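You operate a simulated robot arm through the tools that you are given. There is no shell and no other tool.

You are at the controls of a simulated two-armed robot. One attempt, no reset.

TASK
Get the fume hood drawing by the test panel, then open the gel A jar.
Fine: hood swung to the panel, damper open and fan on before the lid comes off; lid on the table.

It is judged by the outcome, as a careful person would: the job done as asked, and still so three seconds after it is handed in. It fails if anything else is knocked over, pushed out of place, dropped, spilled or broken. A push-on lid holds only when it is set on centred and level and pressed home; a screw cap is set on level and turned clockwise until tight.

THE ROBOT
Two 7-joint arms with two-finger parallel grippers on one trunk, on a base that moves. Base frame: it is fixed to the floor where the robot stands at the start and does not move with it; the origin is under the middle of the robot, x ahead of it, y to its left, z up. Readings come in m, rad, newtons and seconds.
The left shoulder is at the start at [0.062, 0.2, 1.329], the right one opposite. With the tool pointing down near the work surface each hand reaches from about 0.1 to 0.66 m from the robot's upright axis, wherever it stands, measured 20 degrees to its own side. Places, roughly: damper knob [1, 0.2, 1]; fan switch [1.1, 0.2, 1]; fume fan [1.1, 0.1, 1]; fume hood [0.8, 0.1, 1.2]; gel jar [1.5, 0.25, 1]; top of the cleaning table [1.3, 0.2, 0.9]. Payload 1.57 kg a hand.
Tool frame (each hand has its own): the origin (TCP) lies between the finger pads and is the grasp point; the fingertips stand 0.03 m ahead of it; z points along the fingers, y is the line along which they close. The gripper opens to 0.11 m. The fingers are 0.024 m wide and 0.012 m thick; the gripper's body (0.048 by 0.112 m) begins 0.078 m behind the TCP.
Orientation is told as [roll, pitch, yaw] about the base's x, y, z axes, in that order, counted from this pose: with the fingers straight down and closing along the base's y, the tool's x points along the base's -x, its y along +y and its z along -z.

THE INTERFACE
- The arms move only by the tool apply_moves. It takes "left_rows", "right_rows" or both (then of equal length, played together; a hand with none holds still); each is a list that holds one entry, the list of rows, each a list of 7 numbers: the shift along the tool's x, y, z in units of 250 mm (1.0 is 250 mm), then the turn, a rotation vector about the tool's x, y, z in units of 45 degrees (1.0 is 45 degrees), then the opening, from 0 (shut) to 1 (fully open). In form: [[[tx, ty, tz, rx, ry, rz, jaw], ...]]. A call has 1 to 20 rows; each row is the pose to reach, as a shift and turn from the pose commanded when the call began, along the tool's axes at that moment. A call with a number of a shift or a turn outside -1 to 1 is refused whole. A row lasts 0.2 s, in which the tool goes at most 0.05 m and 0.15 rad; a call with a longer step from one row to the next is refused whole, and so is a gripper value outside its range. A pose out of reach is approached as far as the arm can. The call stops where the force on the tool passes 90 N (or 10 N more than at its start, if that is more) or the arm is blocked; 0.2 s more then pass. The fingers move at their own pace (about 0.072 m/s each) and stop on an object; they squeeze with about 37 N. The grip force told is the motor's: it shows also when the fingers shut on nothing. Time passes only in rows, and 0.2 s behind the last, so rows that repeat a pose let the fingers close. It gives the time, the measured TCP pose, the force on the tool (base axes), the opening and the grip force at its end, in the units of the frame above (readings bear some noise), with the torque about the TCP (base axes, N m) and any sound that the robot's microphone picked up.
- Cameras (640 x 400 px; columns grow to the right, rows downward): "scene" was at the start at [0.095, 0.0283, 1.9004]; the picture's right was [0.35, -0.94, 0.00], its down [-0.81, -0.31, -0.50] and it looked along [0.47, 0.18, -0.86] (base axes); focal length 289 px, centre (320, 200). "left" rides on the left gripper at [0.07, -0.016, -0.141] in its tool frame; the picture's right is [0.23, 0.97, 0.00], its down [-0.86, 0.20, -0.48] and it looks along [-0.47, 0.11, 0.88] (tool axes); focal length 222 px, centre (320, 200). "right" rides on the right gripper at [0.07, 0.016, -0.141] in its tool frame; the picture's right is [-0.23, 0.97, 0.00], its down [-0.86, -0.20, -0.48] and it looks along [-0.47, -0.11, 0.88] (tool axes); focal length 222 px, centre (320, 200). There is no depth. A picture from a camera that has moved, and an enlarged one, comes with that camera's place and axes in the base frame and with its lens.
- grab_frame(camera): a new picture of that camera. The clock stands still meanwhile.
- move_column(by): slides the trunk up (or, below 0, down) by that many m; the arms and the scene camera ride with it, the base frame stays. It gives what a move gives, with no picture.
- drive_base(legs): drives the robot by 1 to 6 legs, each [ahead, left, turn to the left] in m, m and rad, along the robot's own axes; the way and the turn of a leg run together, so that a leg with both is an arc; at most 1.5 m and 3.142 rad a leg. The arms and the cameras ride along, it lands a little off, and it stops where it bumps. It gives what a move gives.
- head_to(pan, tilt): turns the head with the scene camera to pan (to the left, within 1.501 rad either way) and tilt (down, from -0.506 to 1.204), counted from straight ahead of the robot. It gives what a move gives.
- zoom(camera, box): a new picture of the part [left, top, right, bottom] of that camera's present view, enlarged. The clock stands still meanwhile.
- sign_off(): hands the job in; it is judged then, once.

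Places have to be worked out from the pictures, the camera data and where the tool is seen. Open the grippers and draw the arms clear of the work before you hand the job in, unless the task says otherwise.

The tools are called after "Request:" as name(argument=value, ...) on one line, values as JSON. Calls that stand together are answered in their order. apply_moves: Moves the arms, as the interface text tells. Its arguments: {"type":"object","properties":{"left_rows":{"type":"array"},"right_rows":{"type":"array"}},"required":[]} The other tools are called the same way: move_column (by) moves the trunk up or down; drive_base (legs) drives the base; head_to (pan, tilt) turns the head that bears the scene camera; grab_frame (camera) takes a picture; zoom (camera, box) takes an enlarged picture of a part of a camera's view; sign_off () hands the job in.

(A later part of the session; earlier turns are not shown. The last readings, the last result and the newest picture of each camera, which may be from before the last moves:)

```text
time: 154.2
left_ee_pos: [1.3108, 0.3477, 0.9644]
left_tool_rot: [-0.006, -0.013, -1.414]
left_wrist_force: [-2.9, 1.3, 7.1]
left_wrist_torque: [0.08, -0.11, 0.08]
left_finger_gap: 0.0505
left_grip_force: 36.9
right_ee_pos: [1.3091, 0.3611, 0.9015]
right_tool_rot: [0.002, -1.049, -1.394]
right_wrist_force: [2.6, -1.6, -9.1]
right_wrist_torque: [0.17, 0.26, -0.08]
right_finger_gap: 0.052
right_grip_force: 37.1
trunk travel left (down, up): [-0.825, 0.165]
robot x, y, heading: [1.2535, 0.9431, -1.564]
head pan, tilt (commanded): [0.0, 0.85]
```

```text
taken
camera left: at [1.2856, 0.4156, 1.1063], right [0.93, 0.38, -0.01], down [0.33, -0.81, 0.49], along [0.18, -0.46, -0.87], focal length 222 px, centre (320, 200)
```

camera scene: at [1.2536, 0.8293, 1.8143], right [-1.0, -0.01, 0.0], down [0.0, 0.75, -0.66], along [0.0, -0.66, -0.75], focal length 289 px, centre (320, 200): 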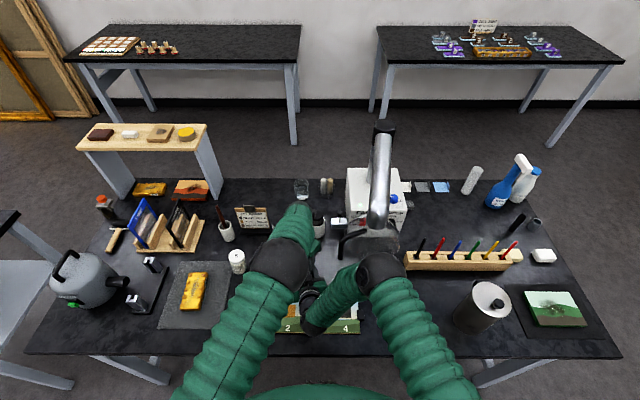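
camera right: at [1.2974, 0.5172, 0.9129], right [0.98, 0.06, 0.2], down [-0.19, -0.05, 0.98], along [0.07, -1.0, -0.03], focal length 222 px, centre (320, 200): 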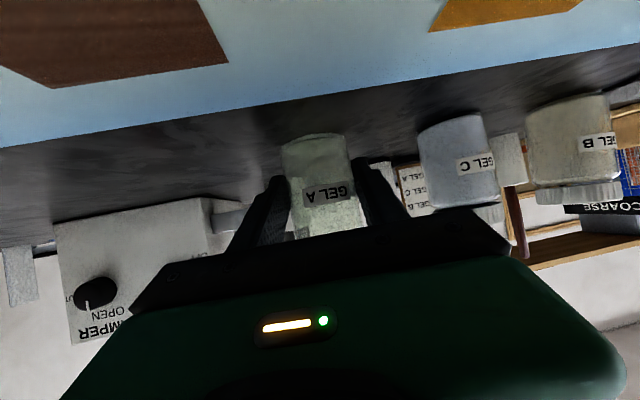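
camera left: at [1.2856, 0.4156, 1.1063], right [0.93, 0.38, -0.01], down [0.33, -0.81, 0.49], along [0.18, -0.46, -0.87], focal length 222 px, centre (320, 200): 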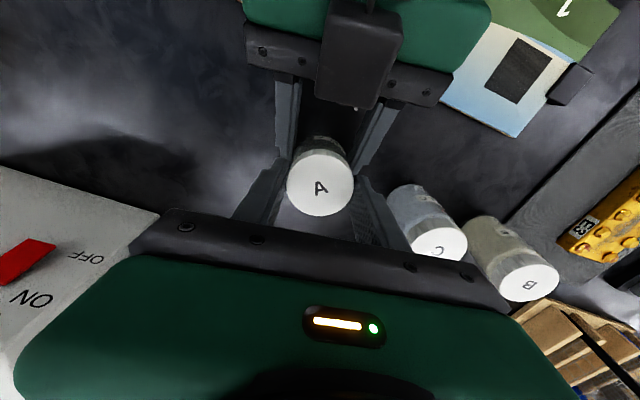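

225° in total, and the cap is pushing the hand up (7 N), so it is climbing the thread. Continue turning with a 1.5 mm rise.

Request:
apply_moves(left_rows=[[[0, 0, -0.003, 0, 0, -0.15, 0], [0, 0.001, -0.004, 0, 0, -0.3, 0], [0.001, 0.002, -0.005, 0, 0, -0.45, 0], [0.001, 0.003, -0.006, 0, 0, -0.6, 0], [0.001, 0.003, -0.006, 0, 0, -0.75, 0], [0.001, 0.003, -0.006, 0, 0, -0.9, 0], [0.001, 0.003, -0.006, 0, 0, -1, 0], [0.001, 0.003, -0.006, 0, 0, -1, 0]]])

Request:
apply_moves(left_rows=[[[0, 0, -0.001, 0, 0, -0.15, 0], [0, 0.001, -0.002, 0, 0, -0.3, 0], [0.001, 0.001, -0.003, 0, 0, -0.45, 0], [0.001, 0.001, -0.003, 0, 0, -0.6, 0], [0.001, 0.001, -0.004, 0, 0, -0.75, 0], [0.001, 0.001, -0.004, 0, 0, -0.9, 0], [0.001, 0.001, -0.004, 0, 0, -1, 0], [0.001, 0.001, -0.004, 0, 0, -1, 0]]])

Request:
grab_frame(camera="left")

Request:
grab_frame(camera="right")

```text
time: 156.0
left_ee_pos: [1.312, 0.3488, 0.9652]
left_tool_rot: [-0.015, -0.005, -0.628]
left_wrist_force: [-11.7, 0.6, -0.5]
left_wrist_torque: [-0.03, 0.21, -0.03]
left_finger_gap: 0.0491
left_grip_force: 37.2
right_ee_pos: [1.3097, 0.3607, 0.9024]
right_tool_rot: [0.002, -1.048, -1.392]
right_wrist_force: [11.7, -0.2, -1.5]
right_wrist_torque: [0.04, 0.52, 0.17]
right_finger_gap: 0.0518
right_grip_force: 37.4
trunk travel left (down, up): [-0.825, 0.165]
robot x, y, heading: [1.2517, 0.9419, -1.557]
head pan, tilt (commanded): [0.0, 0.85]
```

```text
time: 157.8
left_ee_pos: [1.3125, 0.3476, 0.9674]
left_tool_rot: [-0.017, 0.004, 0.158]
left_wrist_force: [-15.3, -5.8, -2.0]
left_wrist_torque: [-0.14, 0.33, 0.05]
left_finger_gap: 0.049
left_grip_force: 37.2
right_ee_pos: [1.309, 0.3602, 0.9021]
right_tool_rot: [0.001, -1.049, -1.395]
right_wrist_force: [15.7, 6.6, -0.5]
right_wrist_torque: [-0.25, 0.72, 0.18]
right_finger_gap: 0.0522
right_grip_force: 36.5
trunk travel left (down, up): [-0.825, 0.165]
robot x, y, heading: [1.2548, 0.9409, -1.567]
head pan, tilt (commanded): [0.0, 0.85]
```

```text
taken
camera left: at [1.2467, 0.3226, 1.111], right [-0.38, 0.93, -0.01], down [0.81, 0.34, 0.47], along [0.44, 0.17, -0.88], focal length 222 px, centre (320, 200)
```

left: 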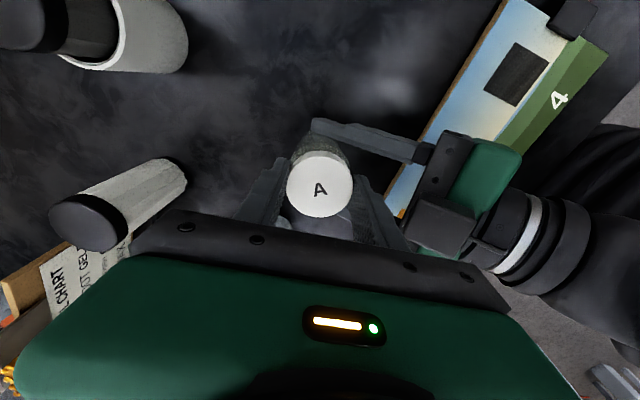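

```text
taken
camera right: at [1.2976, 0.5176, 0.9129], right [0.98, 0.06, 0.2], down [-0.2, -0.05, 0.98], along [0.07, -1.0, -0.03], focal length 222 px, centre (320, 200)
```

right: 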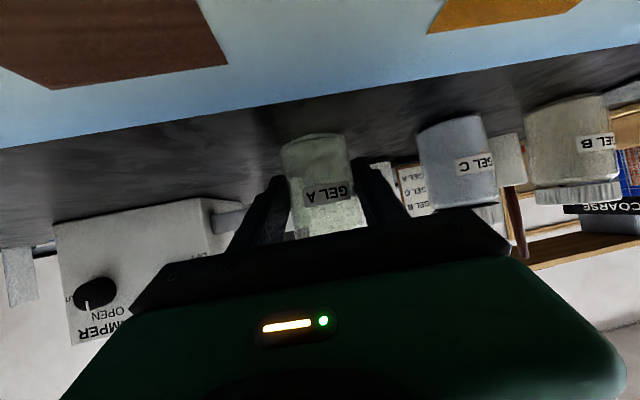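

315° in total. Relieve the sideways load and complete the full turn.

Request:
apply_moves(left_rows=[[[0.008, -0.002, -0.002, 0, 0, 0, 0], [0.008, -0.002, -0.003, 0, 0, -0.15, 0], [0.008, -0.002, -0.003, 0, 0, -0.3, 0], [0.008, -0.002, -0.004, 0, 0, -0.45, 0], [0.008, -0.002, -0.004, 0, 0, -0.6, 0], [0.009, -0.002, -0.005, 0, 0, -0.75, 0], [0.009, -0.001, -0.005, 0, 0, -0.9, 0], [0.009, -0.001, -0.005, 0, 0, -1, 0], [0.009, -0.001, -0.005, 0, 0, -1, 0]]])

Request:
apply_moves(left_rows=[[[0, 0, -0.006, 0, 0, 0, 0], [0, 0, -0.012, 0, 0, 0, 0], [0, 0, -0.016, 0, 0, 0, 0], [0, 0, -0.016, 0, 0, 0, 0]]])

Request:
grab_frame(camera="left")

Request:
grab_frame(camera="right")

```text
time: 159.8
left_ee_pos: [1.3091, 0.3481, 0.9691]
left_tool_rot: [-0.006, 0.016, 0.944]
left_wrist_force: [-4.3, -7.3, 0.8]
left_wrist_torque: [-0.17, 0.09, 0.0]
left_finger_gap: 0.0493
left_grip_force: 36.7
right_ee_pos: [1.3082, 0.3604, 0.9022]
right_tool_rot: [0.002, -1.048, -1.395]
right_wrist_force: [4.2, 7.7, -3.3]
right_wrist_torque: [-0.27, 0.19, 0.07]
right_finger_gap: 0.0518
right_grip_force: 36.6
trunk travel left (down, up): [-0.825, 0.165]
robot x, y, heading: [1.2523, 0.9419, -1.569]
head pan, tilt (commanded): [0.0, 0.85]
```

```text
time: 160.8
left_ee_pos: [1.3115, 0.3477, 0.972]
left_tool_rot: [-0.005, 0.014, 0.943]
left_wrist_force: [-2.1, -9.7, -8.0]
left_wrist_torque: [-0.07, -0.02, 0.05]
left_finger_gap: 0.0488
left_grip_force: 36.9
right_ee_pos: [1.3084, 0.3595, 0.9013]
right_tool_rot: [0.003, -1.048, -1.394]
right_wrist_force: [2.1, 9.9, 5.3]
right_wrist_torque: [-0.67, 0.13, -0.04]
right_finger_gap: 0.0522
right_grip_force: 36.8
trunk travel left (down, up): [-0.825, 0.165]
robot x, y, heading: [1.2532, 0.9423, -1.568]
head pan, tilt (commanded): [0.0, 0.85]
```

```text
taken
camera left: at [1.2836, 0.2833, 1.1159], right [-0.92, 0.39, 0.0], down [0.34, 0.82, 0.47], along [0.18, 0.43, -0.89], focal length 222 px, centre (320, 200)
```

left: 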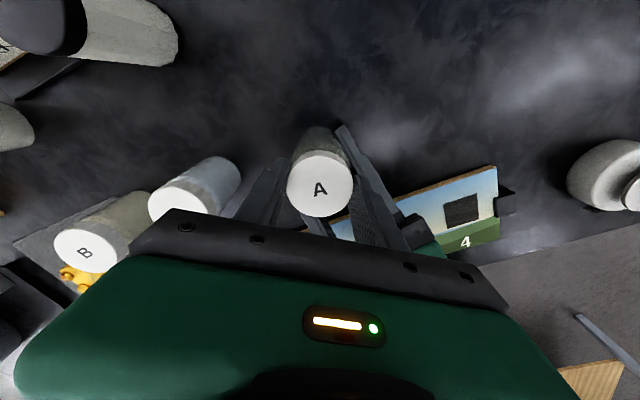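

```text
taken
camera right: at [1.2972, 0.517, 0.913], right [0.98, 0.06, 0.2], down [-0.19, -0.05, 0.98], along [0.07, -1.0, -0.03], focal length 222 px, centre (320, 200)
```

right: 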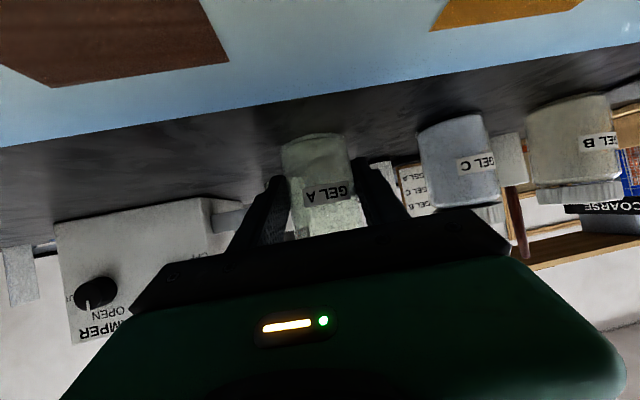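

After a full turn the 4 mm lift met only 8 N. Try lifting a few mm more.

Request:
apply_moves(left_rows=[[[0, 0, -0.006, 0, 0, 0, 0], [0, 0, -0.012, 0, 0, 0, 0], [0, 0, -0.016, 0, 0, 0, 0], [0, 0, -0.016, 0, 0, 0, 0]]])

Request:
zoom(camera="left", box=[260, 110, 380, 230])

Request:
zoom(camera="scene", box=[280, 230, 350, 300])

```text
time: 161.8
left_ee_pos: [1.3113, 0.3487, 0.976]
left_tool_rot: [-0.006, 0.013, 0.941]
left_wrist_force: [0.2, -0.7, 0.4]
left_wrist_torque: [-0.01, 0.03, 0.0]
left_finger_gap: 0.0488
left_grip_force: 36.7
right_ee_pos: [1.309, 0.3592, 0.9005]
right_tool_rot: [0.001, -1.05, -1.395]
right_wrist_force: [-0.5, 0.2, -1.3]
right_wrist_torque: [0.0, 0.0, -0.01]
right_finger_gap: 0.0521
right_grip_force: 36.9
trunk travel left (down, up): [-0.825, 0.165]
robot x, y, heading: [1.2555, 0.9404, -1.559]
head pan, tilt (commanded): [0.0, 0.85]
```

```text
3.33 times, centred on (320, 170) of left
camera zoom: at [1.2839, 0.2841, 1.1202], right [-0.92, 0.39, 0.0], down [0.34, 0.82, 0.47], along [0.18, 0.43, -0.89], focal length 740 px, centre (320, 300)
```

zoom: 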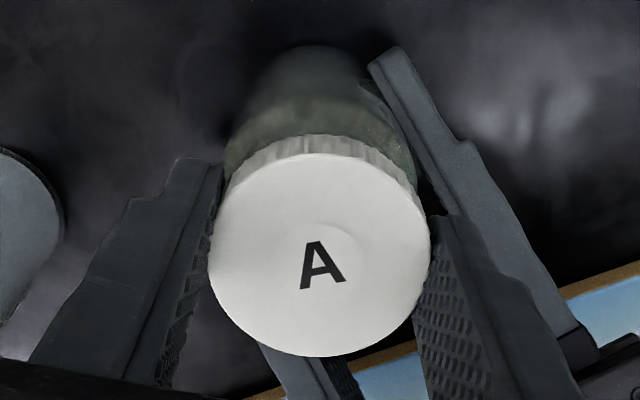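

```text
5.71 times, centred on (315, 265) of scene
camera zoom: at [1.2534, 0.8281, 1.8142], right [-1.0, -0.01, 0.0], down [0.0, 0.75, -0.66], along [0.0, -0.66, -0.75], focal length 1652 px, centre (349, -171)
```

zoom: 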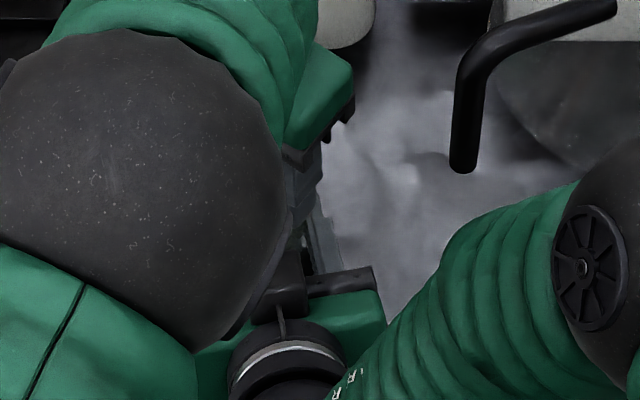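

All forces dropped to zero: the cap has come free. Lift it straight up 8 cm.

Request:
apply_moves(left_rows=[[[0, 0, -0.05, 0, 0, 0, 0], [0, 0, -0.11, 0, 0, 0, 0], [0, 0, -0.17, 0, 0, 0, 0], [0, 0, -0.23, 0, 0, 0, 0], [0, 0, -0.29, 0, 0, 0, 0], [0, 0, -0.34, 0, 0, 0, 0], [0, 0, -0.34, 0, 0, 0, 0]]])

Request:
grab_frame(camera="left")

Request:
grab_frame(camera="scene")

Request:
grab_frame(camera="right")

```text
time: 163.4
left_ee_pos: [1.3116, 0.3505, 1.0612]
left_tool_rot: [-0.005, 0.015, 0.942]
left_wrist_force: [-0.3, -0.3, 0.0]
left_wrist_torque: [0.02, -0.02, 0.01]
left_finger_gap: 0.0489
left_grip_force: 37.5
right_ee_pos: [1.3086, 0.3578, 0.901]
right_tool_rot: [0.002, -1.047, -1.394]
right_wrist_force: [1.1, -0.5, -1.6]
right_wrist_torque: [0.04, -0.01, -0.02]
right_finger_gap: 0.052
right_grip_force: 36.6
trunk travel left (down, up): [-0.825, 0.165]
robot x, y, heading: [1.2557, 0.9422, -1.565]
head pan, tilt (commanded): [0.0, 0.85]
```

```text
taken
camera left: at [1.2842, 0.2848, 1.2054], right [-0.92, 0.39, 0.0], down [0.34, 0.82, 0.46], along [0.18, 0.43, -0.89], focal length 222 px, centre (320, 200)
```

left: 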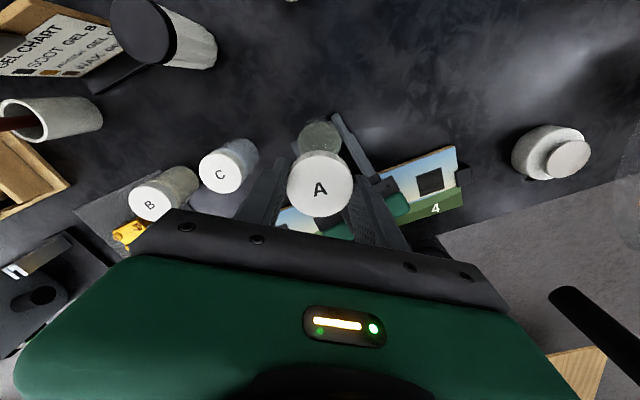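

```text
taken
camera scene: at [1.2533, 0.828, 1.8142], right [-1.0, -0.01, 0.0], down [0.0, 0.75, -0.66], along [0.0, -0.66, -0.75], focal length 289 px, centre (320, 200)
```

scene: 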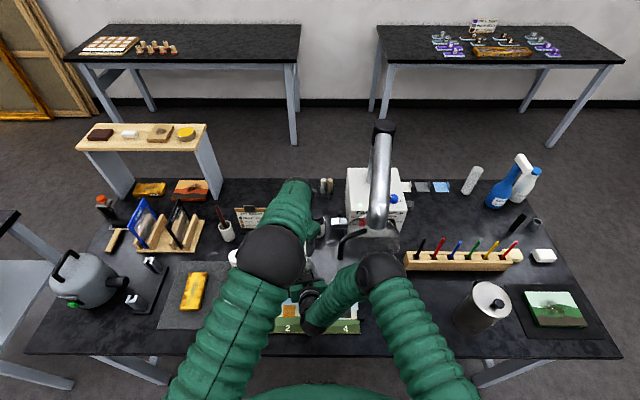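

```text
taken
camera right: at [1.2973, 0.5171, 0.9129], right [0.98, 0.06, 0.2], down [-0.19, -0.05, 0.98], along [0.07, -1.0, -0.03], focal length 222 px, centre (320, 200)
```

right: 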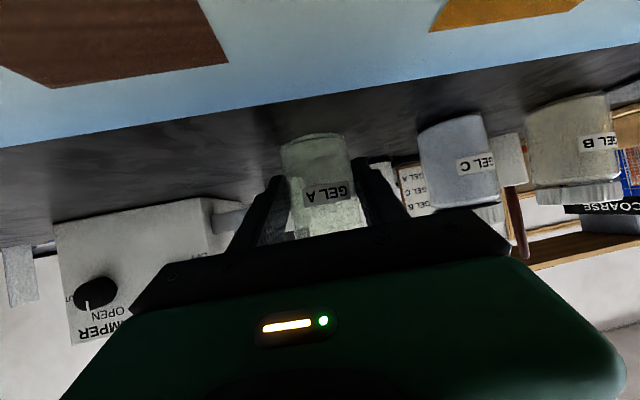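

The lid is off and held by the left hand; the open jar is still steadied. I'll carry the lid to a free spot in front of and between jars C and B (about [1.49, 0.40]), turning the jaws square.

Request:
apply_moves(left_rows=[[[-0.08, -0.065, 0, 0, 0, 0.14, 0], [-0.16, -0.13, 0, 0, 0, 0.28, 0], [-0.25, -0.195, 0, 0, 0, 0.43, 0], [-0.33, -0.26, 0, 0, 0, 0.57, 0], [-0.41, -0.33, 0, 0, 0, 0.72, 0], [-0.5, -0.395, 0, 0, 0, 0.86, 0], [-0.58, -0.461, 0, 0, 0, 1, 0], [-0.58, -0.461, 0, 0, 0, 1, 0]]])

Request:
apply_moves(left_rows=[[[0, 0, 0, 0, 0, 0.1, 0], [0, 0, 0, 0, 0, 0.2, 0], [0, 0, 0, 0, 0, 0.2, 0]]])

Request:
grab_frame(camera="left")

Request:
grab_frame(camera="scene")

```text
time: 165.2
left_ee_pos: [1.4909, 0.3991, 1.0601]
left_tool_rot: [-0.013, 0.006, 0.155]
left_wrist_force: [-0.6, 0.2, 0.2]
left_wrist_torque: [0.04, -0.02, -0.02]
left_finger_gap: 0.0489
left_grip_force: 36.9
right_ee_pos: [1.3096, 0.3597, 0.9019]
right_tool_rot: [0.001, -1.05, -1.393]
right_wrist_force: [-0.1, -0.2, -1.5]
right_wrist_torque: [0.06, -0.02, -0.04]
right_finger_gap: 0.0522
right_grip_force: 37.0
trunk travel left (down, up): [-0.825, 0.165]
robot x, y, heading: [1.2577, 0.942, -1.566]
head pan, tilt (commanded): [0.0, 0.85]
```

```text
time: 166.0
left_ee_pos: [1.4899, 0.3998, 1.0595]
left_tool_rot: [-0.017, 0.005, -0.001]
left_wrist_force: [-0.2, 0.3, 0.0]
left_wrist_torque: [0.01, 0.03, -0.01]
left_finger_gap: 0.0485
left_grip_force: 37.3
right_ee_pos: [1.31, 0.3596, 0.9022]
right_tool_rot: [0.0, -1.048, -1.393]
right_wrist_force: [0.0, 0.2, -1.1]
right_wrist_torque: [0.01, 0.01, -0.02]
right_finger_gap: 0.0522
right_grip_force: 36.7
trunk travel left (down, up): [-0.825, 0.165]
robot x, y, heading: [1.2558, 0.9375, -1.561]
head pan, tilt (commanded): [0.0, 0.85]
```

```text
taken
camera left: at [1.4215, 0.3847, 1.2035], right [-0.23, 0.97, -0.01], down [0.86, 0.21, 0.47], along [0.46, 0.09, -0.88], focal length 222 px, centre (320, 200)
```

left: 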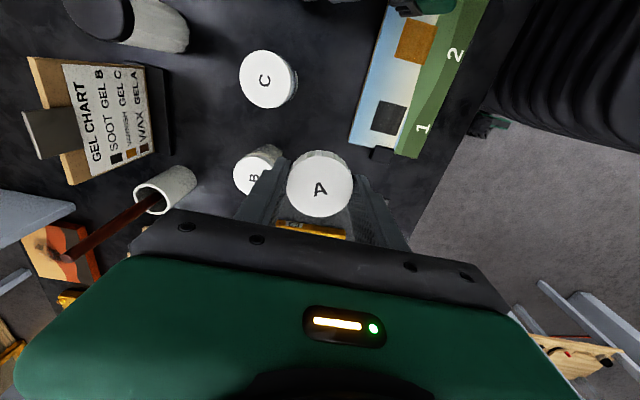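

```text
taken
camera scene: at [1.2547, 0.8283, 1.8142], right [-1.0, -0.01, 0.0], down [0.0, 0.75, -0.66], along [0.0, -0.66, -0.75], focal length 289 px, centre (320, 200)
```

scene: 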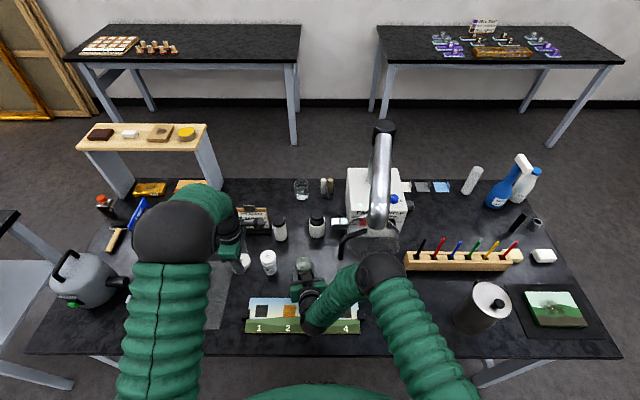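

Jaws are now along y; I want them along x for more room at the panel end, so I'll turn another 90° before lowering.

Request:
apply_moves(left_rows=[[[0, 0, 0, 0, 0, 0.17, 0], [0, 0, 0, 0, 0, 0.34, 0], [0, 0, 0, 0, 0, 0.51, 0], [0, 0, 0, 0, 0, 0.68, 0], [0, 0, 0, 0, 0, 0.85, 0], [0, 0, 0, 0, 0, 1, 0]]])

Request:
apply_moves(left_rows=[[[0, 0, 0, 0, 0, 0.17, 0], [0, 0, 0, 0, 0, 0.34, 0], [0, 0, 0, 0, 0, 0.51, 0], [0, 0, 0, 0, 0, 0.68, 0], [0, 0, 0, 0, 0, 0.85, 0], [0, 0, 0, 0, 0, 1, 0], [0, 0, 0, 0, 0, 1, 0]]])

Request:
grab_frame(camera="left")

Request:
zoom(camera="scene", box=[170, 190, 370, 340])

```text
time: 167.4
left_ee_pos: [1.4903, 0.3996, 1.0599]
left_tool_rot: [-0.013, -0.009, -0.787]
left_wrist_force: [-0.2, 0.1, -0.9]
left_wrist_torque: [0.0, 0.03, 0.03]
left_finger_gap: 0.0487
left_grip_force: 37.0
right_ee_pos: [1.3084, 0.3591, 0.9015]
right_tool_rot: [0.001, -1.049, -1.392]
right_wrist_force: [-0.3, 0.5, -2.0]
right_wrist_torque: [0.0, 0.03, -0.01]
right_finger_gap: 0.0522
right_grip_force: 36.7
trunk travel left (down, up): [-0.825, 0.165]
robot x, y, heading: [1.2538, 0.9433, -1.564]
head pan, tilt (commanded): [0.0, 0.85]
```

```text
time: 169.0
left_ee_pos: [1.4913, 0.3988, 1.06]
left_tool_rot: [-0.005, -0.015, -1.572]
left_wrist_force: [0.3, 1.0, 0.3]
left_wrist_torque: [0.01, -0.02, 0.0]
left_finger_gap: 0.0487
left_grip_force: 37.4
right_ee_pos: [1.3098, 0.3596, 0.9023]
right_tool_rot: [0.001, -1.051, -1.392]
right_wrist_force: [0.3, 0.1, -1.7]
right_wrist_torque: [0.04, 0.02, 0.03]
right_finger_gap: 0.052
right_grip_force: 36.9
trunk travel left (down, up): [-0.825, 0.165]
robot x, y, heading: [1.2568, 0.944, -1.564]
head pan, tilt (commanded): [0.0, 0.85]
```

```text
taken
camera left: at [1.4752, 0.4706, 1.2017], right [0.97, 0.23, -0.01], down [0.2, -0.85, 0.49], along [0.1, -0.48, -0.87], focal length 222 px, centre (320, 200)
```

left: 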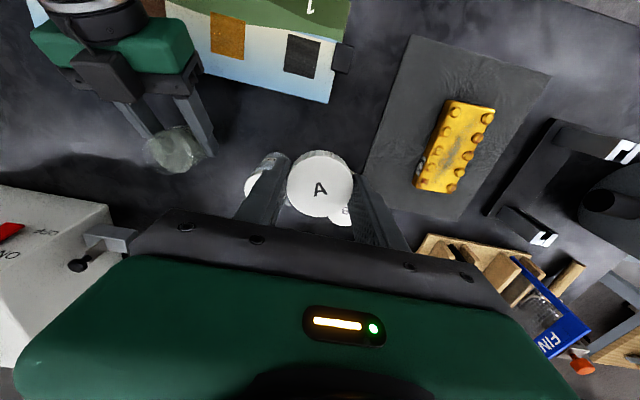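

```text
2.67 times, centred on (270, 265) of scene
camera zoom: at [1.255, 0.8284, 1.8142], right [-1.0, -0.01, 0.0], down [0.0, 0.75, -0.66], along [0.0, -0.66, -0.75], focal length 771 px, centre (453, 27)
```

zoom: 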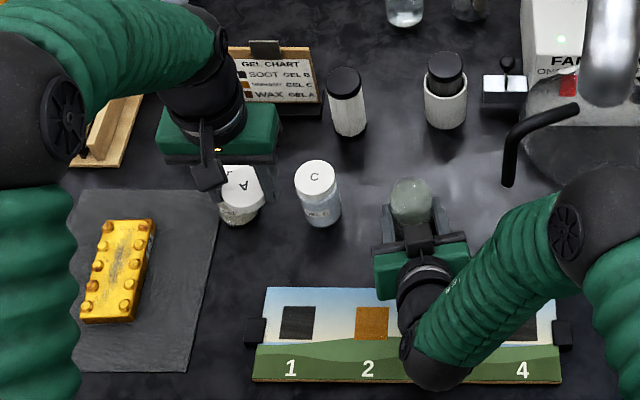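

The spot below is free table between the panel corner, jar C and the slab. Lower the lid to just above the surface.

Request:
apply_moves(left_rows=[[[-0.02, 0, 0.08, 0, 0, 0, 0], [-0.02, 0, 0.17, 0, 0, 0, 0], [-0.02, 0, 0.26, 0, 0, 0, 0], [-0.02, 0, 0.35, 0, 0, 0, 0], [-0.02, 0, 0.44, 0, 0, 0, 0], [-0.02, 0, 0.52, 0, 0, 0, 0], [-0.02, 0, 0.58, 0, 0, 0, 0], [-0.02, 0, 0.6, 0, 0, 0, 0], [-0.02, 0, 0.6, 0, 0, 0, 0]]])

Request:
grab_frame(camera="left")

Request:
zoom(camera="scene", box=[190, 210, 310, 330])

```text
time: 171.0
left_ee_pos: [1.4914, 0.3916, 0.909]
left_tool_rot: [-0.004, -0.015, -1.572]
left_wrist_force: [0.1, 0.9, -0.2]
left_wrist_torque: [0.01, 0.0, 0.0]
left_finger_gap: 0.0487
left_grip_force: 37.7
right_ee_pos: [1.3091, 0.3588, 0.9025]
right_tool_rot: [0.001, -1.05, -1.393]
right_wrist_force: [-0.8, -0.3, -2.0]
right_wrist_torque: [0.06, 0.02, 0.0]
right_finger_gap: 0.052
right_grip_force: 36.9
trunk travel left (down, up): [-0.825, 0.165]
robot x, y, heading: [1.2513, 0.942, -1.567]
head pan, tilt (commanded): [0.0, 0.85]
```

```text
taken
camera left: at [1.4753, 0.4629, 1.0504], right [0.97, 0.23, -0.01], down [0.2, -0.85, 0.49], along [0.1, -0.48, -0.87], focal length 222 px, centre (320, 200)
```

left: 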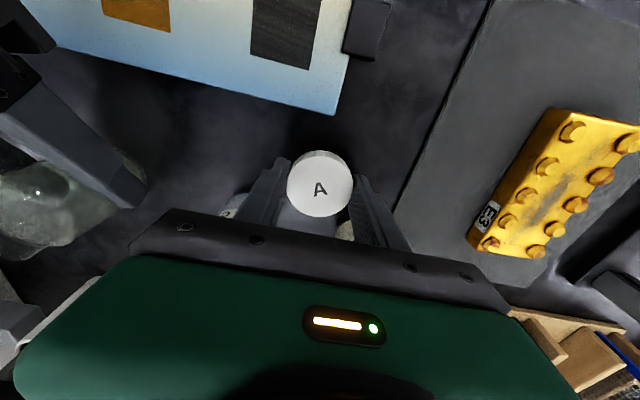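

```text
3.33 times, centred on (250, 270) of scene
camera zoom: at [1.255, 0.8284, 1.8142], right [-1.0, -0.01, 0.0], down [0.0, 0.75, -0.66], along [0.0, -0.66, -0.75], focal length 964 px, centre (553, -33)
```

zoom: 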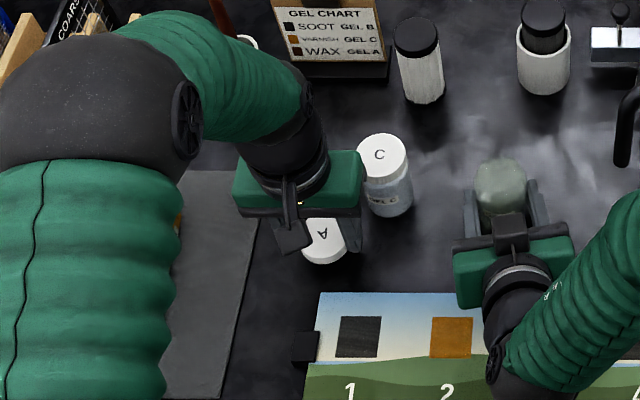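

About 1 cm to go. Lower in small steps until light contact.

Request:
apply_moves(left_rows=[[[0, 0, 0.008, 0, 0, 0, 0], [0, 0, 0.016, 0, 0, 0, 0], [0, 0, 0.022, 0, 0, 0, 0], [0, 0, 0.022, 0, 0, 0, 0]]])

```text
time: 172.0
left_ee_pos: [1.4908, 0.3933, 0.9024]
left_tool_rot: [-0.006, -0.013, -1.57]
left_wrist_force: [-0.4, 0.0, -0.6]
left_wrist_torque: [0.01, 0.03, -0.02]
left_finger_gap: 0.0488
left_grip_force: 37.1
right_ee_pos: [1.3091, 0.36, 0.9023]
right_tool_rot: [0.0, -1.049, -1.393]
right_wrist_force: [-0.1, 0.4, -1.9]
right_wrist_torque: [-0.01, -0.02, 0.01]
right_finger_gap: 0.0521
right_grip_force: 37.2
trunk travel left (down, up): [-0.825, 0.165]
robot x, y, heading: [1.2529, 0.9438, -1.572]
head pan, tilt (commanded): [0.0, 0.85]
```

Request:
apply_moves(left_rows=[[[0, 0, 0.006, 0, 0, 0, 0], [0, 0, 0.012, 0, 0, 0, 0], [0, 0, 0.012, 0, 0, 0, 0]]])

Request:
zoom(camera="left", box=[240, 120, 400, 240])

```text
time: 172.8
left_ee_pos: [1.4898, 0.3929, 0.9001]
left_tool_rot: [-0.007, -0.016, -1.571]
left_wrist_force: [0.6, 0.0, 0.1]
left_wrist_torque: [0.01, 0.02, 0.01]
left_finger_gap: 0.0485
left_grip_force: 36.8
right_ee_pos: [1.3117, 0.359, 0.9019]
right_tool_rot: [0.0, -1.047, -1.392]
right_wrist_force: [0.0, -0.8, -1.4]
right_wrist_torque: [0.04, -0.01, 0.0]
right_finger_gap: 0.0522
right_grip_force: 37.7
trunk travel left (down, up): [-0.825, 0.165]
robot x, y, heading: [1.2566, 0.9386, -1.563]
head pan, tilt (commanded): [0.0, 0.85]
```

```text
3.33 times, centred on (320, 180) of left
camera zoom: at [1.4748, 0.4629, 1.0422], right [0.97, 0.23, -0.01], down [0.2, -0.85, 0.49], along [0.1, -0.48, -0.87], focal length 740 px, centre (320, 267)
```

zoom: 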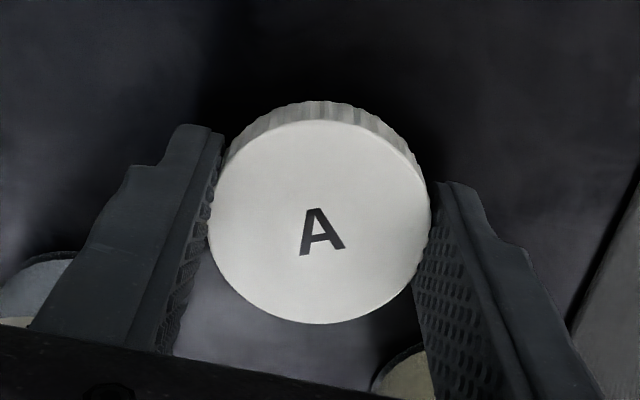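

No contact yet; keep going down in 2 mm steps.

Request:
apply_moves(left_rows=[[[0, 0, 0.006, 0, 0, 0, 0], [0, 0, 0.01, 0, 0, 0, 0], [0, 0, 0.01, 0, 0, 0, 0]]])

Request:
apply_moves(left_rows=[[[0, 0, 0.006, 0, 0, 0, 0], [0, 0, 0.01, 0, 0, 0, 0], [0, 0, 0.01, 0, 0, 0, 0]]])

```text
time: 173.6
left_ee_pos: [1.4904, 0.3906, 0.8976]
left_tool_rot: [-0.004, -0.016, -1.57]
left_wrist_force: [0.0, -0.7, -0.4]
left_wrist_torque: [0.0, 0.01, -0.01]
left_finger_gap: 0.0487
left_grip_force: 36.8
right_ee_pos: [1.3098, 0.3602, 0.9013]
right_tool_rot: [0.001, -1.048, -1.393]
right_wrist_force: [-0.5, -0.5, -1.3]
right_wrist_torque: [0.04, -0.01, -0.01]
right_finger_gap: 0.052
right_grip_force: 36.9
trunk travel left (down, up): [-0.825, 0.165]
robot x, y, heading: [1.2565, 0.9409, -1.571]
head pan, tilt (commanded): [0.0, 0.85]
```

```text
time: 174.4
left_ee_pos: [1.4912, 0.3907, 0.8952]
left_tool_rot: [-0.004, -0.017, -1.571]
left_wrist_force: [0.3, -0.9, -0.8]
left_wrist_torque: [-0.01, -0.02, -0.03]
left_finger_gap: 0.0489
left_grip_force: 36.5
right_ee_pos: [1.3095, 0.3589, 0.9032]
right_tool_rot: [0.001, -1.049, -1.391]
right_wrist_force: [-0.2, -0.8, -1.9]
right_wrist_torque: [-0.01, 0.02, -0.03]
right_finger_gap: 0.0517
right_grip_force: 36.8
trunk travel left (down, up): [-0.825, 0.165]
robot x, y, heading: [1.253, 0.9442, -1.573]
head pan, tilt (commanded): [0.0, 0.85]
```

Request:
apply_moves(left_rows=[[[0, 0, 0.006, 0, 0, 0, 0], [0, 0, 0.01, 0, 0, 0, 0], [0, 0, 0.01, 0, 0, 0, 0]]])

Request:
apply_moves(left_rows=[[[0, 0, 0.006, 0, 0, 0, 0], [0, 0, 0.01, 0, 0, 0, 0], [0, 0, 0.01, 0, 0, 0, 0]]])

Request:
grab_frame(camera="left")

Request:
zoom(camera="scene", box=[210, 230, 290, 310])

```text
time: 175.2
left_ee_pos: [1.4906, 0.3918, 0.8922]
left_tool_rot: [-0.005, -0.015, -1.571]
left_wrist_force: [0.2, -0.6, -0.1]
left_wrist_torque: [0.03, 0.0, -0.02]
left_finger_gap: 0.0487
left_grip_force: 37.0
right_ee_pos: [1.3097, 0.3596, 0.9023]
right_tool_rot: [-0.001, -1.048, -1.393]
right_wrist_force: [-0.3, 0.5, -1.6]
right_wrist_torque: [0.05, -0.03, -0.03]
right_finger_gap: 0.0519
right_grip_force: 36.8
trunk travel left (down, up): [-0.825, 0.165]
robot x, y, heading: [1.2549, 0.9408, -1.564]
head pan, tilt (commanded): [0.0, 0.85]
```

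```text
time: 176.0
left_ee_pos: [1.4918, 0.3919, 0.8908]
left_tool_rot: [-0.004, -0.016, -1.571]
left_wrist_force: [0.5, 0.3, 0.3]
left_wrist_torque: [-0.01, -0.01, 0.0]
left_finger_gap: 0.0489
left_grip_force: 36.6
right_ee_pos: [1.3093, 0.3596, 0.9019]
right_tool_rot: [0.0, -1.048, -1.393]
right_wrist_force: [0.6, 0.1, -2.3]
right_wrist_torque: [0.05, 0.0, 0.02]
right_finger_gap: 0.052
right_grip_force: 37.0
trunk travel left (down, up): [-0.825, 0.165]
robot x, y, heading: [1.252, 0.9413, -1.566]
head pan, tilt (commanded): [0.0, 0.85]
```

```text
taken
camera left: at [1.4752, 0.463, 1.0328], right [0.97, 0.23, -0.01], down [0.2, -0.85, 0.49], along [0.1, -0.48, -0.87], focal length 222 px, centre (320, 200)
```

left: 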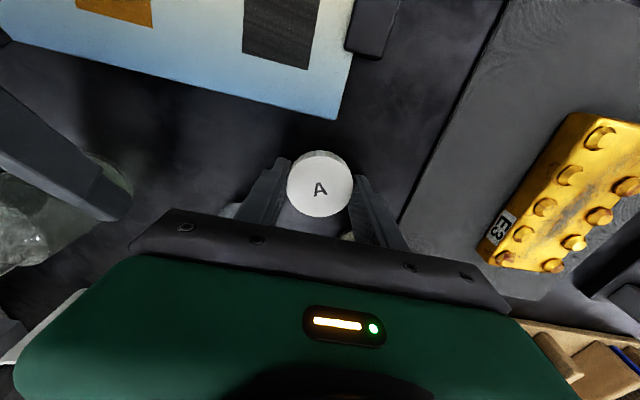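

```text
5.00 times, centred on (250, 270) of scene
camera zoom: at [1.255, 0.8282, 1.8142], right [-1.0, -0.01, 0.0], down [0.0, 0.75, -0.66], along [0.0, -0.66, -0.75], focal length 1446 px, centre (670, -150)
```

zoom: 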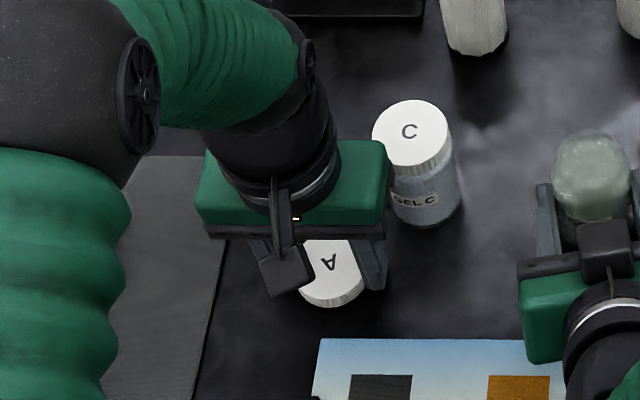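

Comparing two wrist views, the panel's top is at z≈0.848, so the table is nearer 0.84. Continue lowering in small steps.

Request:
apply_moves(left_rows=[[[0, 0, 0.008, 0, 0, 0, 0], [0, 0, 0.016, 0, 0, 0, 0], [0, 0, 0.024, 0, 0, 0, 0], [0, 0, 0.024, 0, 0, 0, 0]]])

Request:
apply_moves(left_rows=[[[0, 0, 0.006, 0, 0, 0, 0], [0, 0, 0.012, 0, 0, 0, 0], [0, 0, 0.012, 0, 0, 0, 0]]])

Request:
apply_moves(left_rows=[[[0, 0, 0.006, 0, 0, 0, 0], [0, 0, 0.012, 0, 0, 0, 0], [0, 0, 0.012, 0, 0, 0, 0]]])

```text
time: 177.0
left_ee_pos: [1.4909, 0.3914, 0.8896]
left_tool_rot: [-0.001, -0.026, -1.571]
left_wrist_force: [8.9, -0.8, 48.9]
left_wrist_torque: [0.47, -1.26, -0.17]
left_finger_gap: 0.0488
left_grip_force: 37.4
right_ee_pos: [1.3085, 0.3629, 0.906]
right_tool_rot: [0.0, -1.053, -1.394]
right_wrist_force: [-0.2, 0.3, -1.9]
right_wrist_torque: [0.04, -0.02, -0.03]
right_finger_gap: 0.052
right_grip_force: 36.9
trunk travel left (down, up): [-0.825, 0.165]
robot x, y, heading: [1.2542, 0.9446, -1.566]
head pan, tilt (commanded): [0.0, 0.85]
```

```text
time: 177.8
left_ee_pos: [1.4905, 0.3925, 0.8894]
left_tool_rot: [-0.004, -0.033, -1.571]
left_wrist_force: [14.7, -2.8, 68.9]
left_wrist_torque: [0.62, -1.56, -0.31]
left_finger_gap: 0.0488
left_grip_force: 36.9
right_ee_pos: [1.3089, 0.3651, 0.9066]
right_tool_rot: [-0.001, -1.054, -1.393]
right_wrist_force: [0.2, -0.5, -2.1]
right_wrist_torque: [0.05, -0.03, -0.02]
right_finger_gap: 0.0518
right_grip_force: 36.8
trunk travel left (down, up): [-0.825, 0.165]
robot x, y, heading: [1.2565, 0.9421, -1.564]
head pan, tilt (commanded): [0.0, 0.85]
```

```text
time: 178.6
left_ee_pos: [1.4901, 0.3934, 0.8906]
left_tool_rot: [-0.002, -0.039, -1.57]
left_wrist_force: [18.5, -0.9, 85.3]
left_wrist_torque: [0.9, -1.42, -0.46]
left_finger_gap: 0.0487
left_grip_force: 37.4
right_ee_pos: [1.3091, 0.3671, 0.9082]
right_tool_rot: [-0.002, -1.056, -1.391]
right_wrist_force: [0.1, -0.2, -2.0]
right_wrist_torque: [0.03, 0.01, 0.0]
right_finger_gap: 0.0522
right_grip_force: 37.1
trunk travel left (down, up): [-0.825, 0.165]
robot x, y, heading: [1.2539, 0.9407, -1.565]
head pan, tilt (commanded): [0.0, 0.85]
```

Contact came right away and I pressed too hard (body tilted slightly). Back off upward immediately by the overshoot.

Request:
apply_moves(left_rows=[[[0, 0, -0.012, 0, 0, 0, 0], [0, 0, -0.024, 0, 0, 0, 0], [0, 0, -0.036, 0, 0, 0, 0], [0, 0, -0.042, 0, 0, 0, 0], [0, 0, -0.042, 0, 0, 0, 0]]])

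Request:
grab_frame(camera="left")

Request:
grab_frame(camera="right")

Request:
zoom(camera="scene", box=[200, 200, 340, 340])

```text
time: 179.8
left_ee_pos: [1.4898, 0.3914, 0.8907]
left_tool_rot: [-0.003, -0.02, -1.571]
left_wrist_force: [15.2, -7.2, 28.7]
left_wrist_torque: [0.07, -1.29, -0.39]
left_finger_gap: 0.0488
left_grip_force: 37.2
right_ee_pos: [1.3105, 0.3604, 0.9028]
right_tool_rot: [-0.002, -1.051, -1.391]
right_wrist_force: [0.4, 0.1, -2.8]
right_wrist_torque: [0.01, -0.03, -0.02]
right_finger_gap: 0.052
right_grip_force: 37.1
trunk travel left (down, up): [-0.825, 0.165]
robot x, y, heading: [1.2546, 0.9461, -1.564]
head pan, tilt (commanded): [0.0, 0.85]
```

```text
taken
camera left: at [1.4749, 0.4635, 1.0323], right [0.97, 0.23, -0.01], down [0.2, -0.85, 0.49], along [0.1, -0.48, -0.87], focal length 222 px, centre (320, 200)
```

left: 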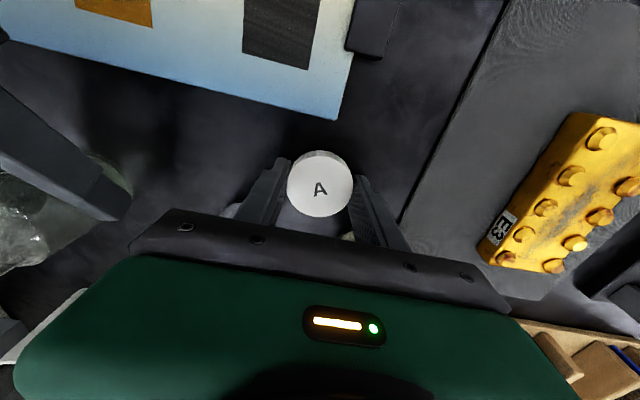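

```text
taken
camera right: at [1.2986, 0.5182, 0.9134], right [0.98, 0.06, 0.2], down [-0.19, -0.05, 0.98], along [0.07, -1.0, -0.03], focal length 222 px, centre (320, 200)
```

right: 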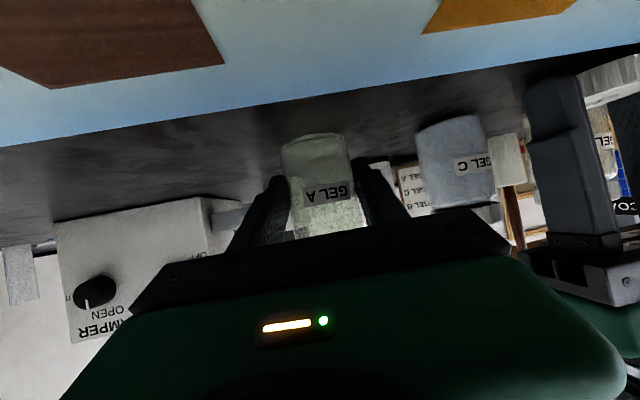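

```text
2.86 times, centred on (270, 270) of scene
camera zoom: at [1.2578, 0.8322, 1.8145], right [-1.0, -0.01, 0.0], down [-0.01, 0.75, -0.66], along [0.0, -0.66, -0.75], focal length 826 px, centre (463, 0)
```

zoom: 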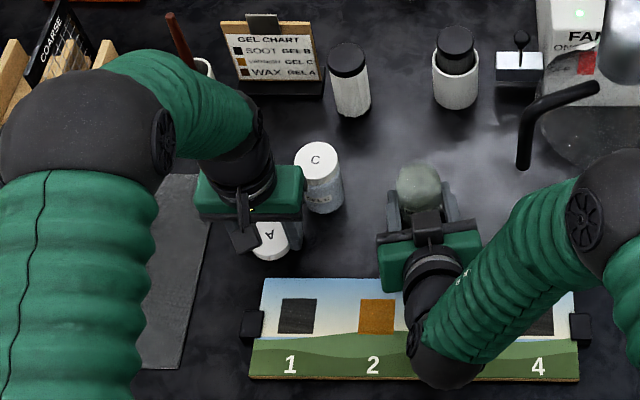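

The +x fingertip is touching the table (≈29 N), so the lid's bottom is within a few mm of the surface. I'll rise until the load is nearly gone, then check.

Request:
apply_moves(left_rows=[[[0, 0, -0.006, 0, 0, 0, 0], [0, 0, -0.01, 0, 0, 0, 0], [0, 0, -0.01, 0, 0, 0, 0]]])

Request:
zoom(camera="left", box=[240, 120, 400, 240])

Request:
zoom(camera="scene", box=[230, 255, 290, 305])

Request:
zoom(camera="right", box=[480, 40, 640, 240])

```text
time: 180.6
left_ee_pos: [1.4878, 0.395, 0.8911]
left_tool_rot: [-0.007, -0.011, -1.57]
left_wrist_force: [3.9, -1.7, 3.9]
left_wrist_torque: [-0.04, -0.23, -0.08]
left_finger_gap: 0.0489
left_grip_force: 36.9
right_ee_pos: [1.3099, 0.3597, 0.9028]
right_tool_rot: [0.0, -1.049, -1.393]
right_wrist_force: [0.5, 0.5, -2.3]
right_wrist_torque: [0.07, 0.01, -0.02]
right_finger_gap: 0.052
right_grip_force: 36.4
trunk travel left (down, up): [-0.825, 0.165]
robot x, y, heading: [1.2503, 0.9414, -1.567]
head pan, tilt (commanded): [0.0, 0.85]
```

```text
3.33 times, centred on (320, 180) of left
camera zoom: at [1.4723, 0.4644, 1.033], right [0.97, 0.23, -0.01], down [0.2, -0.85, 0.49], along [0.1, -0.48, -0.87], focal length 740 px, centre (320, 267)
```

zoom: 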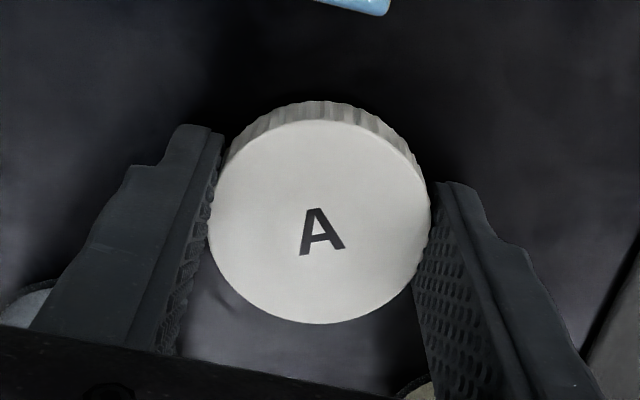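

```text
8.00 times, centred on (260, 280) of scene
camera zoom: at [1.2561, 0.8286, 1.814], right [-1.0, -0.01, 0.0], down [-0.01, 0.75, -0.66], along [0.0, -0.66, -0.75], focal length 2313 px, centre (800, -440)
```

zoom: 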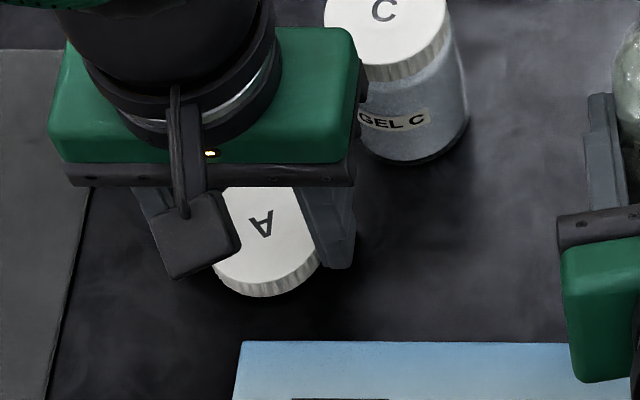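

```text
2.00 times, centred on (560, 140) of right
camera zoom: at [1.2978, 0.5174, 0.9128], right [0.98, 0.06, 0.2], down [-0.19, -0.05, 0.98], along [0.07, -1.0, -0.03], focal length 444 px, centre (-160, 320)
```

zoom: 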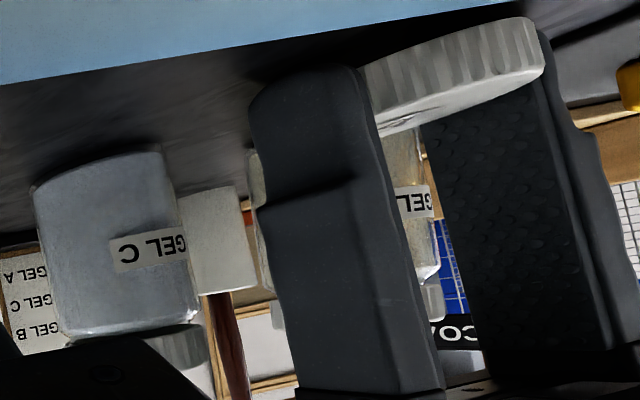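

The right wrist view shows the lid's underside level with or just past the fingertips, lightly touching the table (4 N). Release it.

Request:
apply_moves(left_rows=[[[0, 0, 0, 0, 0, 0, 0.48], [0, 0, 0, 0, 0, 0, 0.55], [0, 0, 0, 0, 0, 0, 0.65], [0, 0, 0, 0, 0, 0, 0.7], [0, 0, 0, 0, 0, 0, 0.7]]])

Request:
zoom(camera="right", box=[480, 40, 640, 240])

Request:
zoom(camera="left", box=[240, 120, 400, 240])

```text
time: 181.8
left_ee_pos: [1.4897, 0.3924, 0.8915]
left_tool_rot: [-0.005, -0.017, -1.571]
left_wrist_force: [0.5, 0.3, 0.1]
left_wrist_torque: [-0.02, 0.02, -0.01]
left_finger_gap: 0.0772
left_grip_force: 0.1
right_ee_pos: [1.3094, 0.3591, 0.9022]
right_tool_rot: [0.001, -1.05, -1.394]
right_wrist_force: [0.6, 0.1, -2.2]
right_wrist_torque: [0.02, -0.02, 0.02]
right_finger_gap: 0.0521
right_grip_force: 37.2
trunk travel left (down, up): [-0.825, 0.165]
robot x, y, heading: [1.2492, 0.9428, -1.561]
head pan, tilt (commanded): [0.0, 0.85]
```

```text
2.00 times, centred on (560, 140) of right
camera zoom: at [1.2982, 0.5173, 0.9129], right [0.98, 0.06, 0.2], down [-0.19, -0.05, 0.98], along [0.07, -1.0, -0.03], focal length 444 px, centre (-160, 320)
```

zoom: 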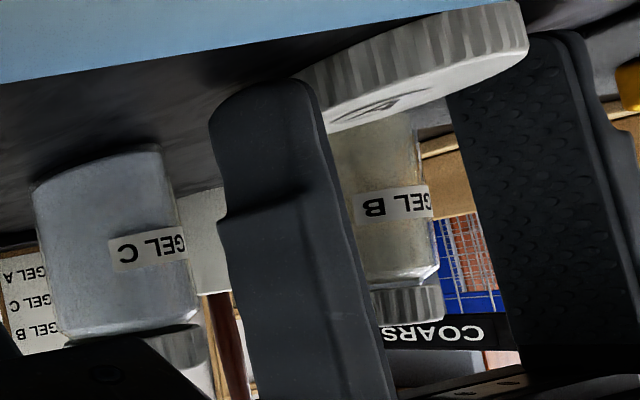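

```text
3.33 times, centred on (320, 180) of left
camera zoom: at [1.4741, 0.463, 1.0341], right [0.97, 0.23, -0.01], down [0.2, -0.85, 0.49], along [0.1, -0.48, -0.87], focal length 740 px, centre (320, 267)
```

zoom: 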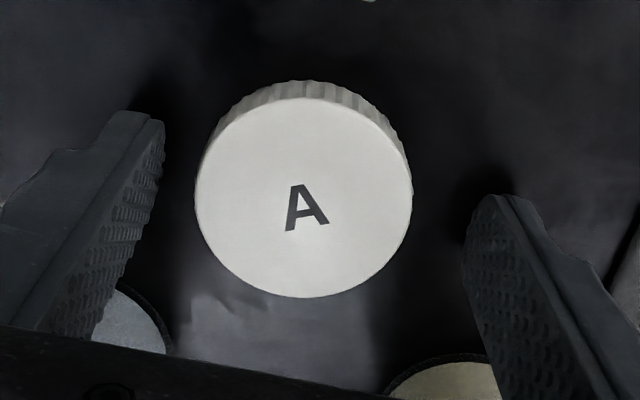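

The lid lies flat on the table. Raise the left hand straight up and away.

Request:
apply_moves(left_rows=[[[0, 0, -0.08, 0, 0, 0, 0.7], [0, 0, -0.2, 0, 0, 0, 0.7], [0, 0, -0.36, 0, 0, 0, 0.7], [0, 0, -0.52, 0, 0, 0, 0.7], [0, 0, -0.68, 0, 0, 0, 0.7], [0, 0, -0.84, 0, 0, 0, 0.7], [0, 0, -1, 0, 0, 0, 0.7], [0, 0, -1, 0, 0, 0, 0.7]]])

Request:
grab_frame(camera="left")

Request:
zoom(camera="scene", box=[200, 200, 340, 340])

```text
time: 183.6
left_ee_pos: [1.4913, 0.3937, 1.1408]
left_tool_rot: [-0.006, -0.015, -1.571]
left_wrist_force: [0.1, -0.4, 0.1]
left_wrist_torque: [0.02, -0.02, 0.02]
left_finger_gap: 0.0771
left_grip_force: 0.1
right_ee_pos: [1.3084, 0.3599, 0.9013]
right_tool_rot: [0.0, -1.049, -1.392]
right_wrist_force: [-0.5, 0.2, -1.7]
right_wrist_torque: [0.04, -0.01, -0.01]
right_finger_gap: 0.0522
right_grip_force: 37.1
trunk travel left (down, up): [-0.825, 0.165]
robot x, y, heading: [1.253, 0.9411, -1.563]
head pan, tilt (commanded): [0.0, 0.85]
```

```text
taken
camera left: at [1.476, 0.4645, 1.2834], right [0.97, 0.23, -0.01], down [0.2, -0.85, 0.49], along [0.1, -0.48, -0.87], focal length 222 px, centre (320, 200)
```

left: 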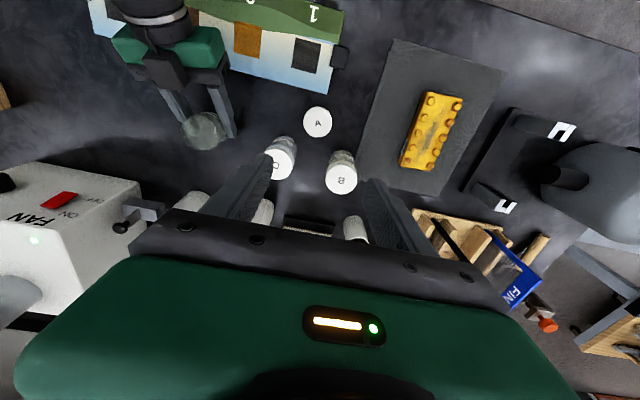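

```text
2.86 times, centred on (270, 270) of scene
camera zoom: at [1.2548, 0.8282, 1.8142], right [-1.0, -0.01, 0.0], down [0.0, 0.75, -0.66], along [0.0, -0.66, -0.75], focal length 826 px, centre (463, 0)
```

zoom: 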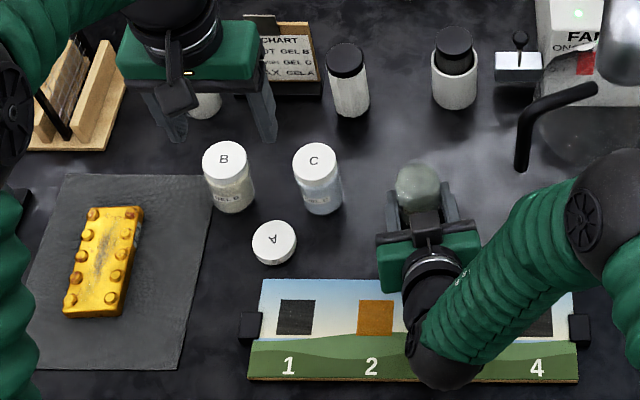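

Lid is flat on the table in the open. The right hand carries about 2 N, so the jar may hang a millimetre or two; I'll lower it gently to rest before releasing.

Request:
apply_moves(right_rows=[[[0.0035, 0, 0.002, 0, 0, 0, 0], [0.0035, 0, 0.002, 0, 0, 0, 0]]])

Request:
zoom(camera="right", box=[220, 90, 520, 260])

```text
time: 184.2
left_ee_pos: [1.4907, 0.3934, 1.1407]
left_tool_rot: [-0.006, -0.015, -1.572]
left_wrist_force: [0.4, -0.6, -0.3]
left_wrist_torque: [-0.03, -0.02, 0.01]
left_finger_gap: 0.0771
left_grip_force: 0.0
right_ee_pos: [1.3094, 0.359, 0.9016]
right_tool_rot: [0.0, -1.049, -1.394]
right_wrist_force: [0.3, -0.2, -2.2]
right_wrist_torque: [0.05, -0.02, -0.01]
right_finger_gap: 0.0518
right_grip_force: 37.3
trunk travel left (down, up): [-0.825, 0.165]
robot x, y, heading: [1.2549, 0.9458, -1.563]
head pan, tilt (commanded): [0.0, 0.85]
```

```text
2.13 times, centred on (370, 175) of right
camera zoom: at [1.2984, 0.5172, 0.9121], right [0.98, 0.06, 0.2], down [-0.19, -0.05, 0.98], along [0.07, -1.0, -0.03], focal length 474 px, centre (213, 253)
```

zoom: 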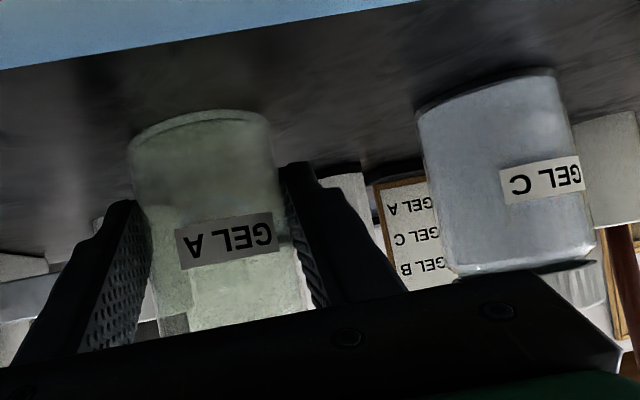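

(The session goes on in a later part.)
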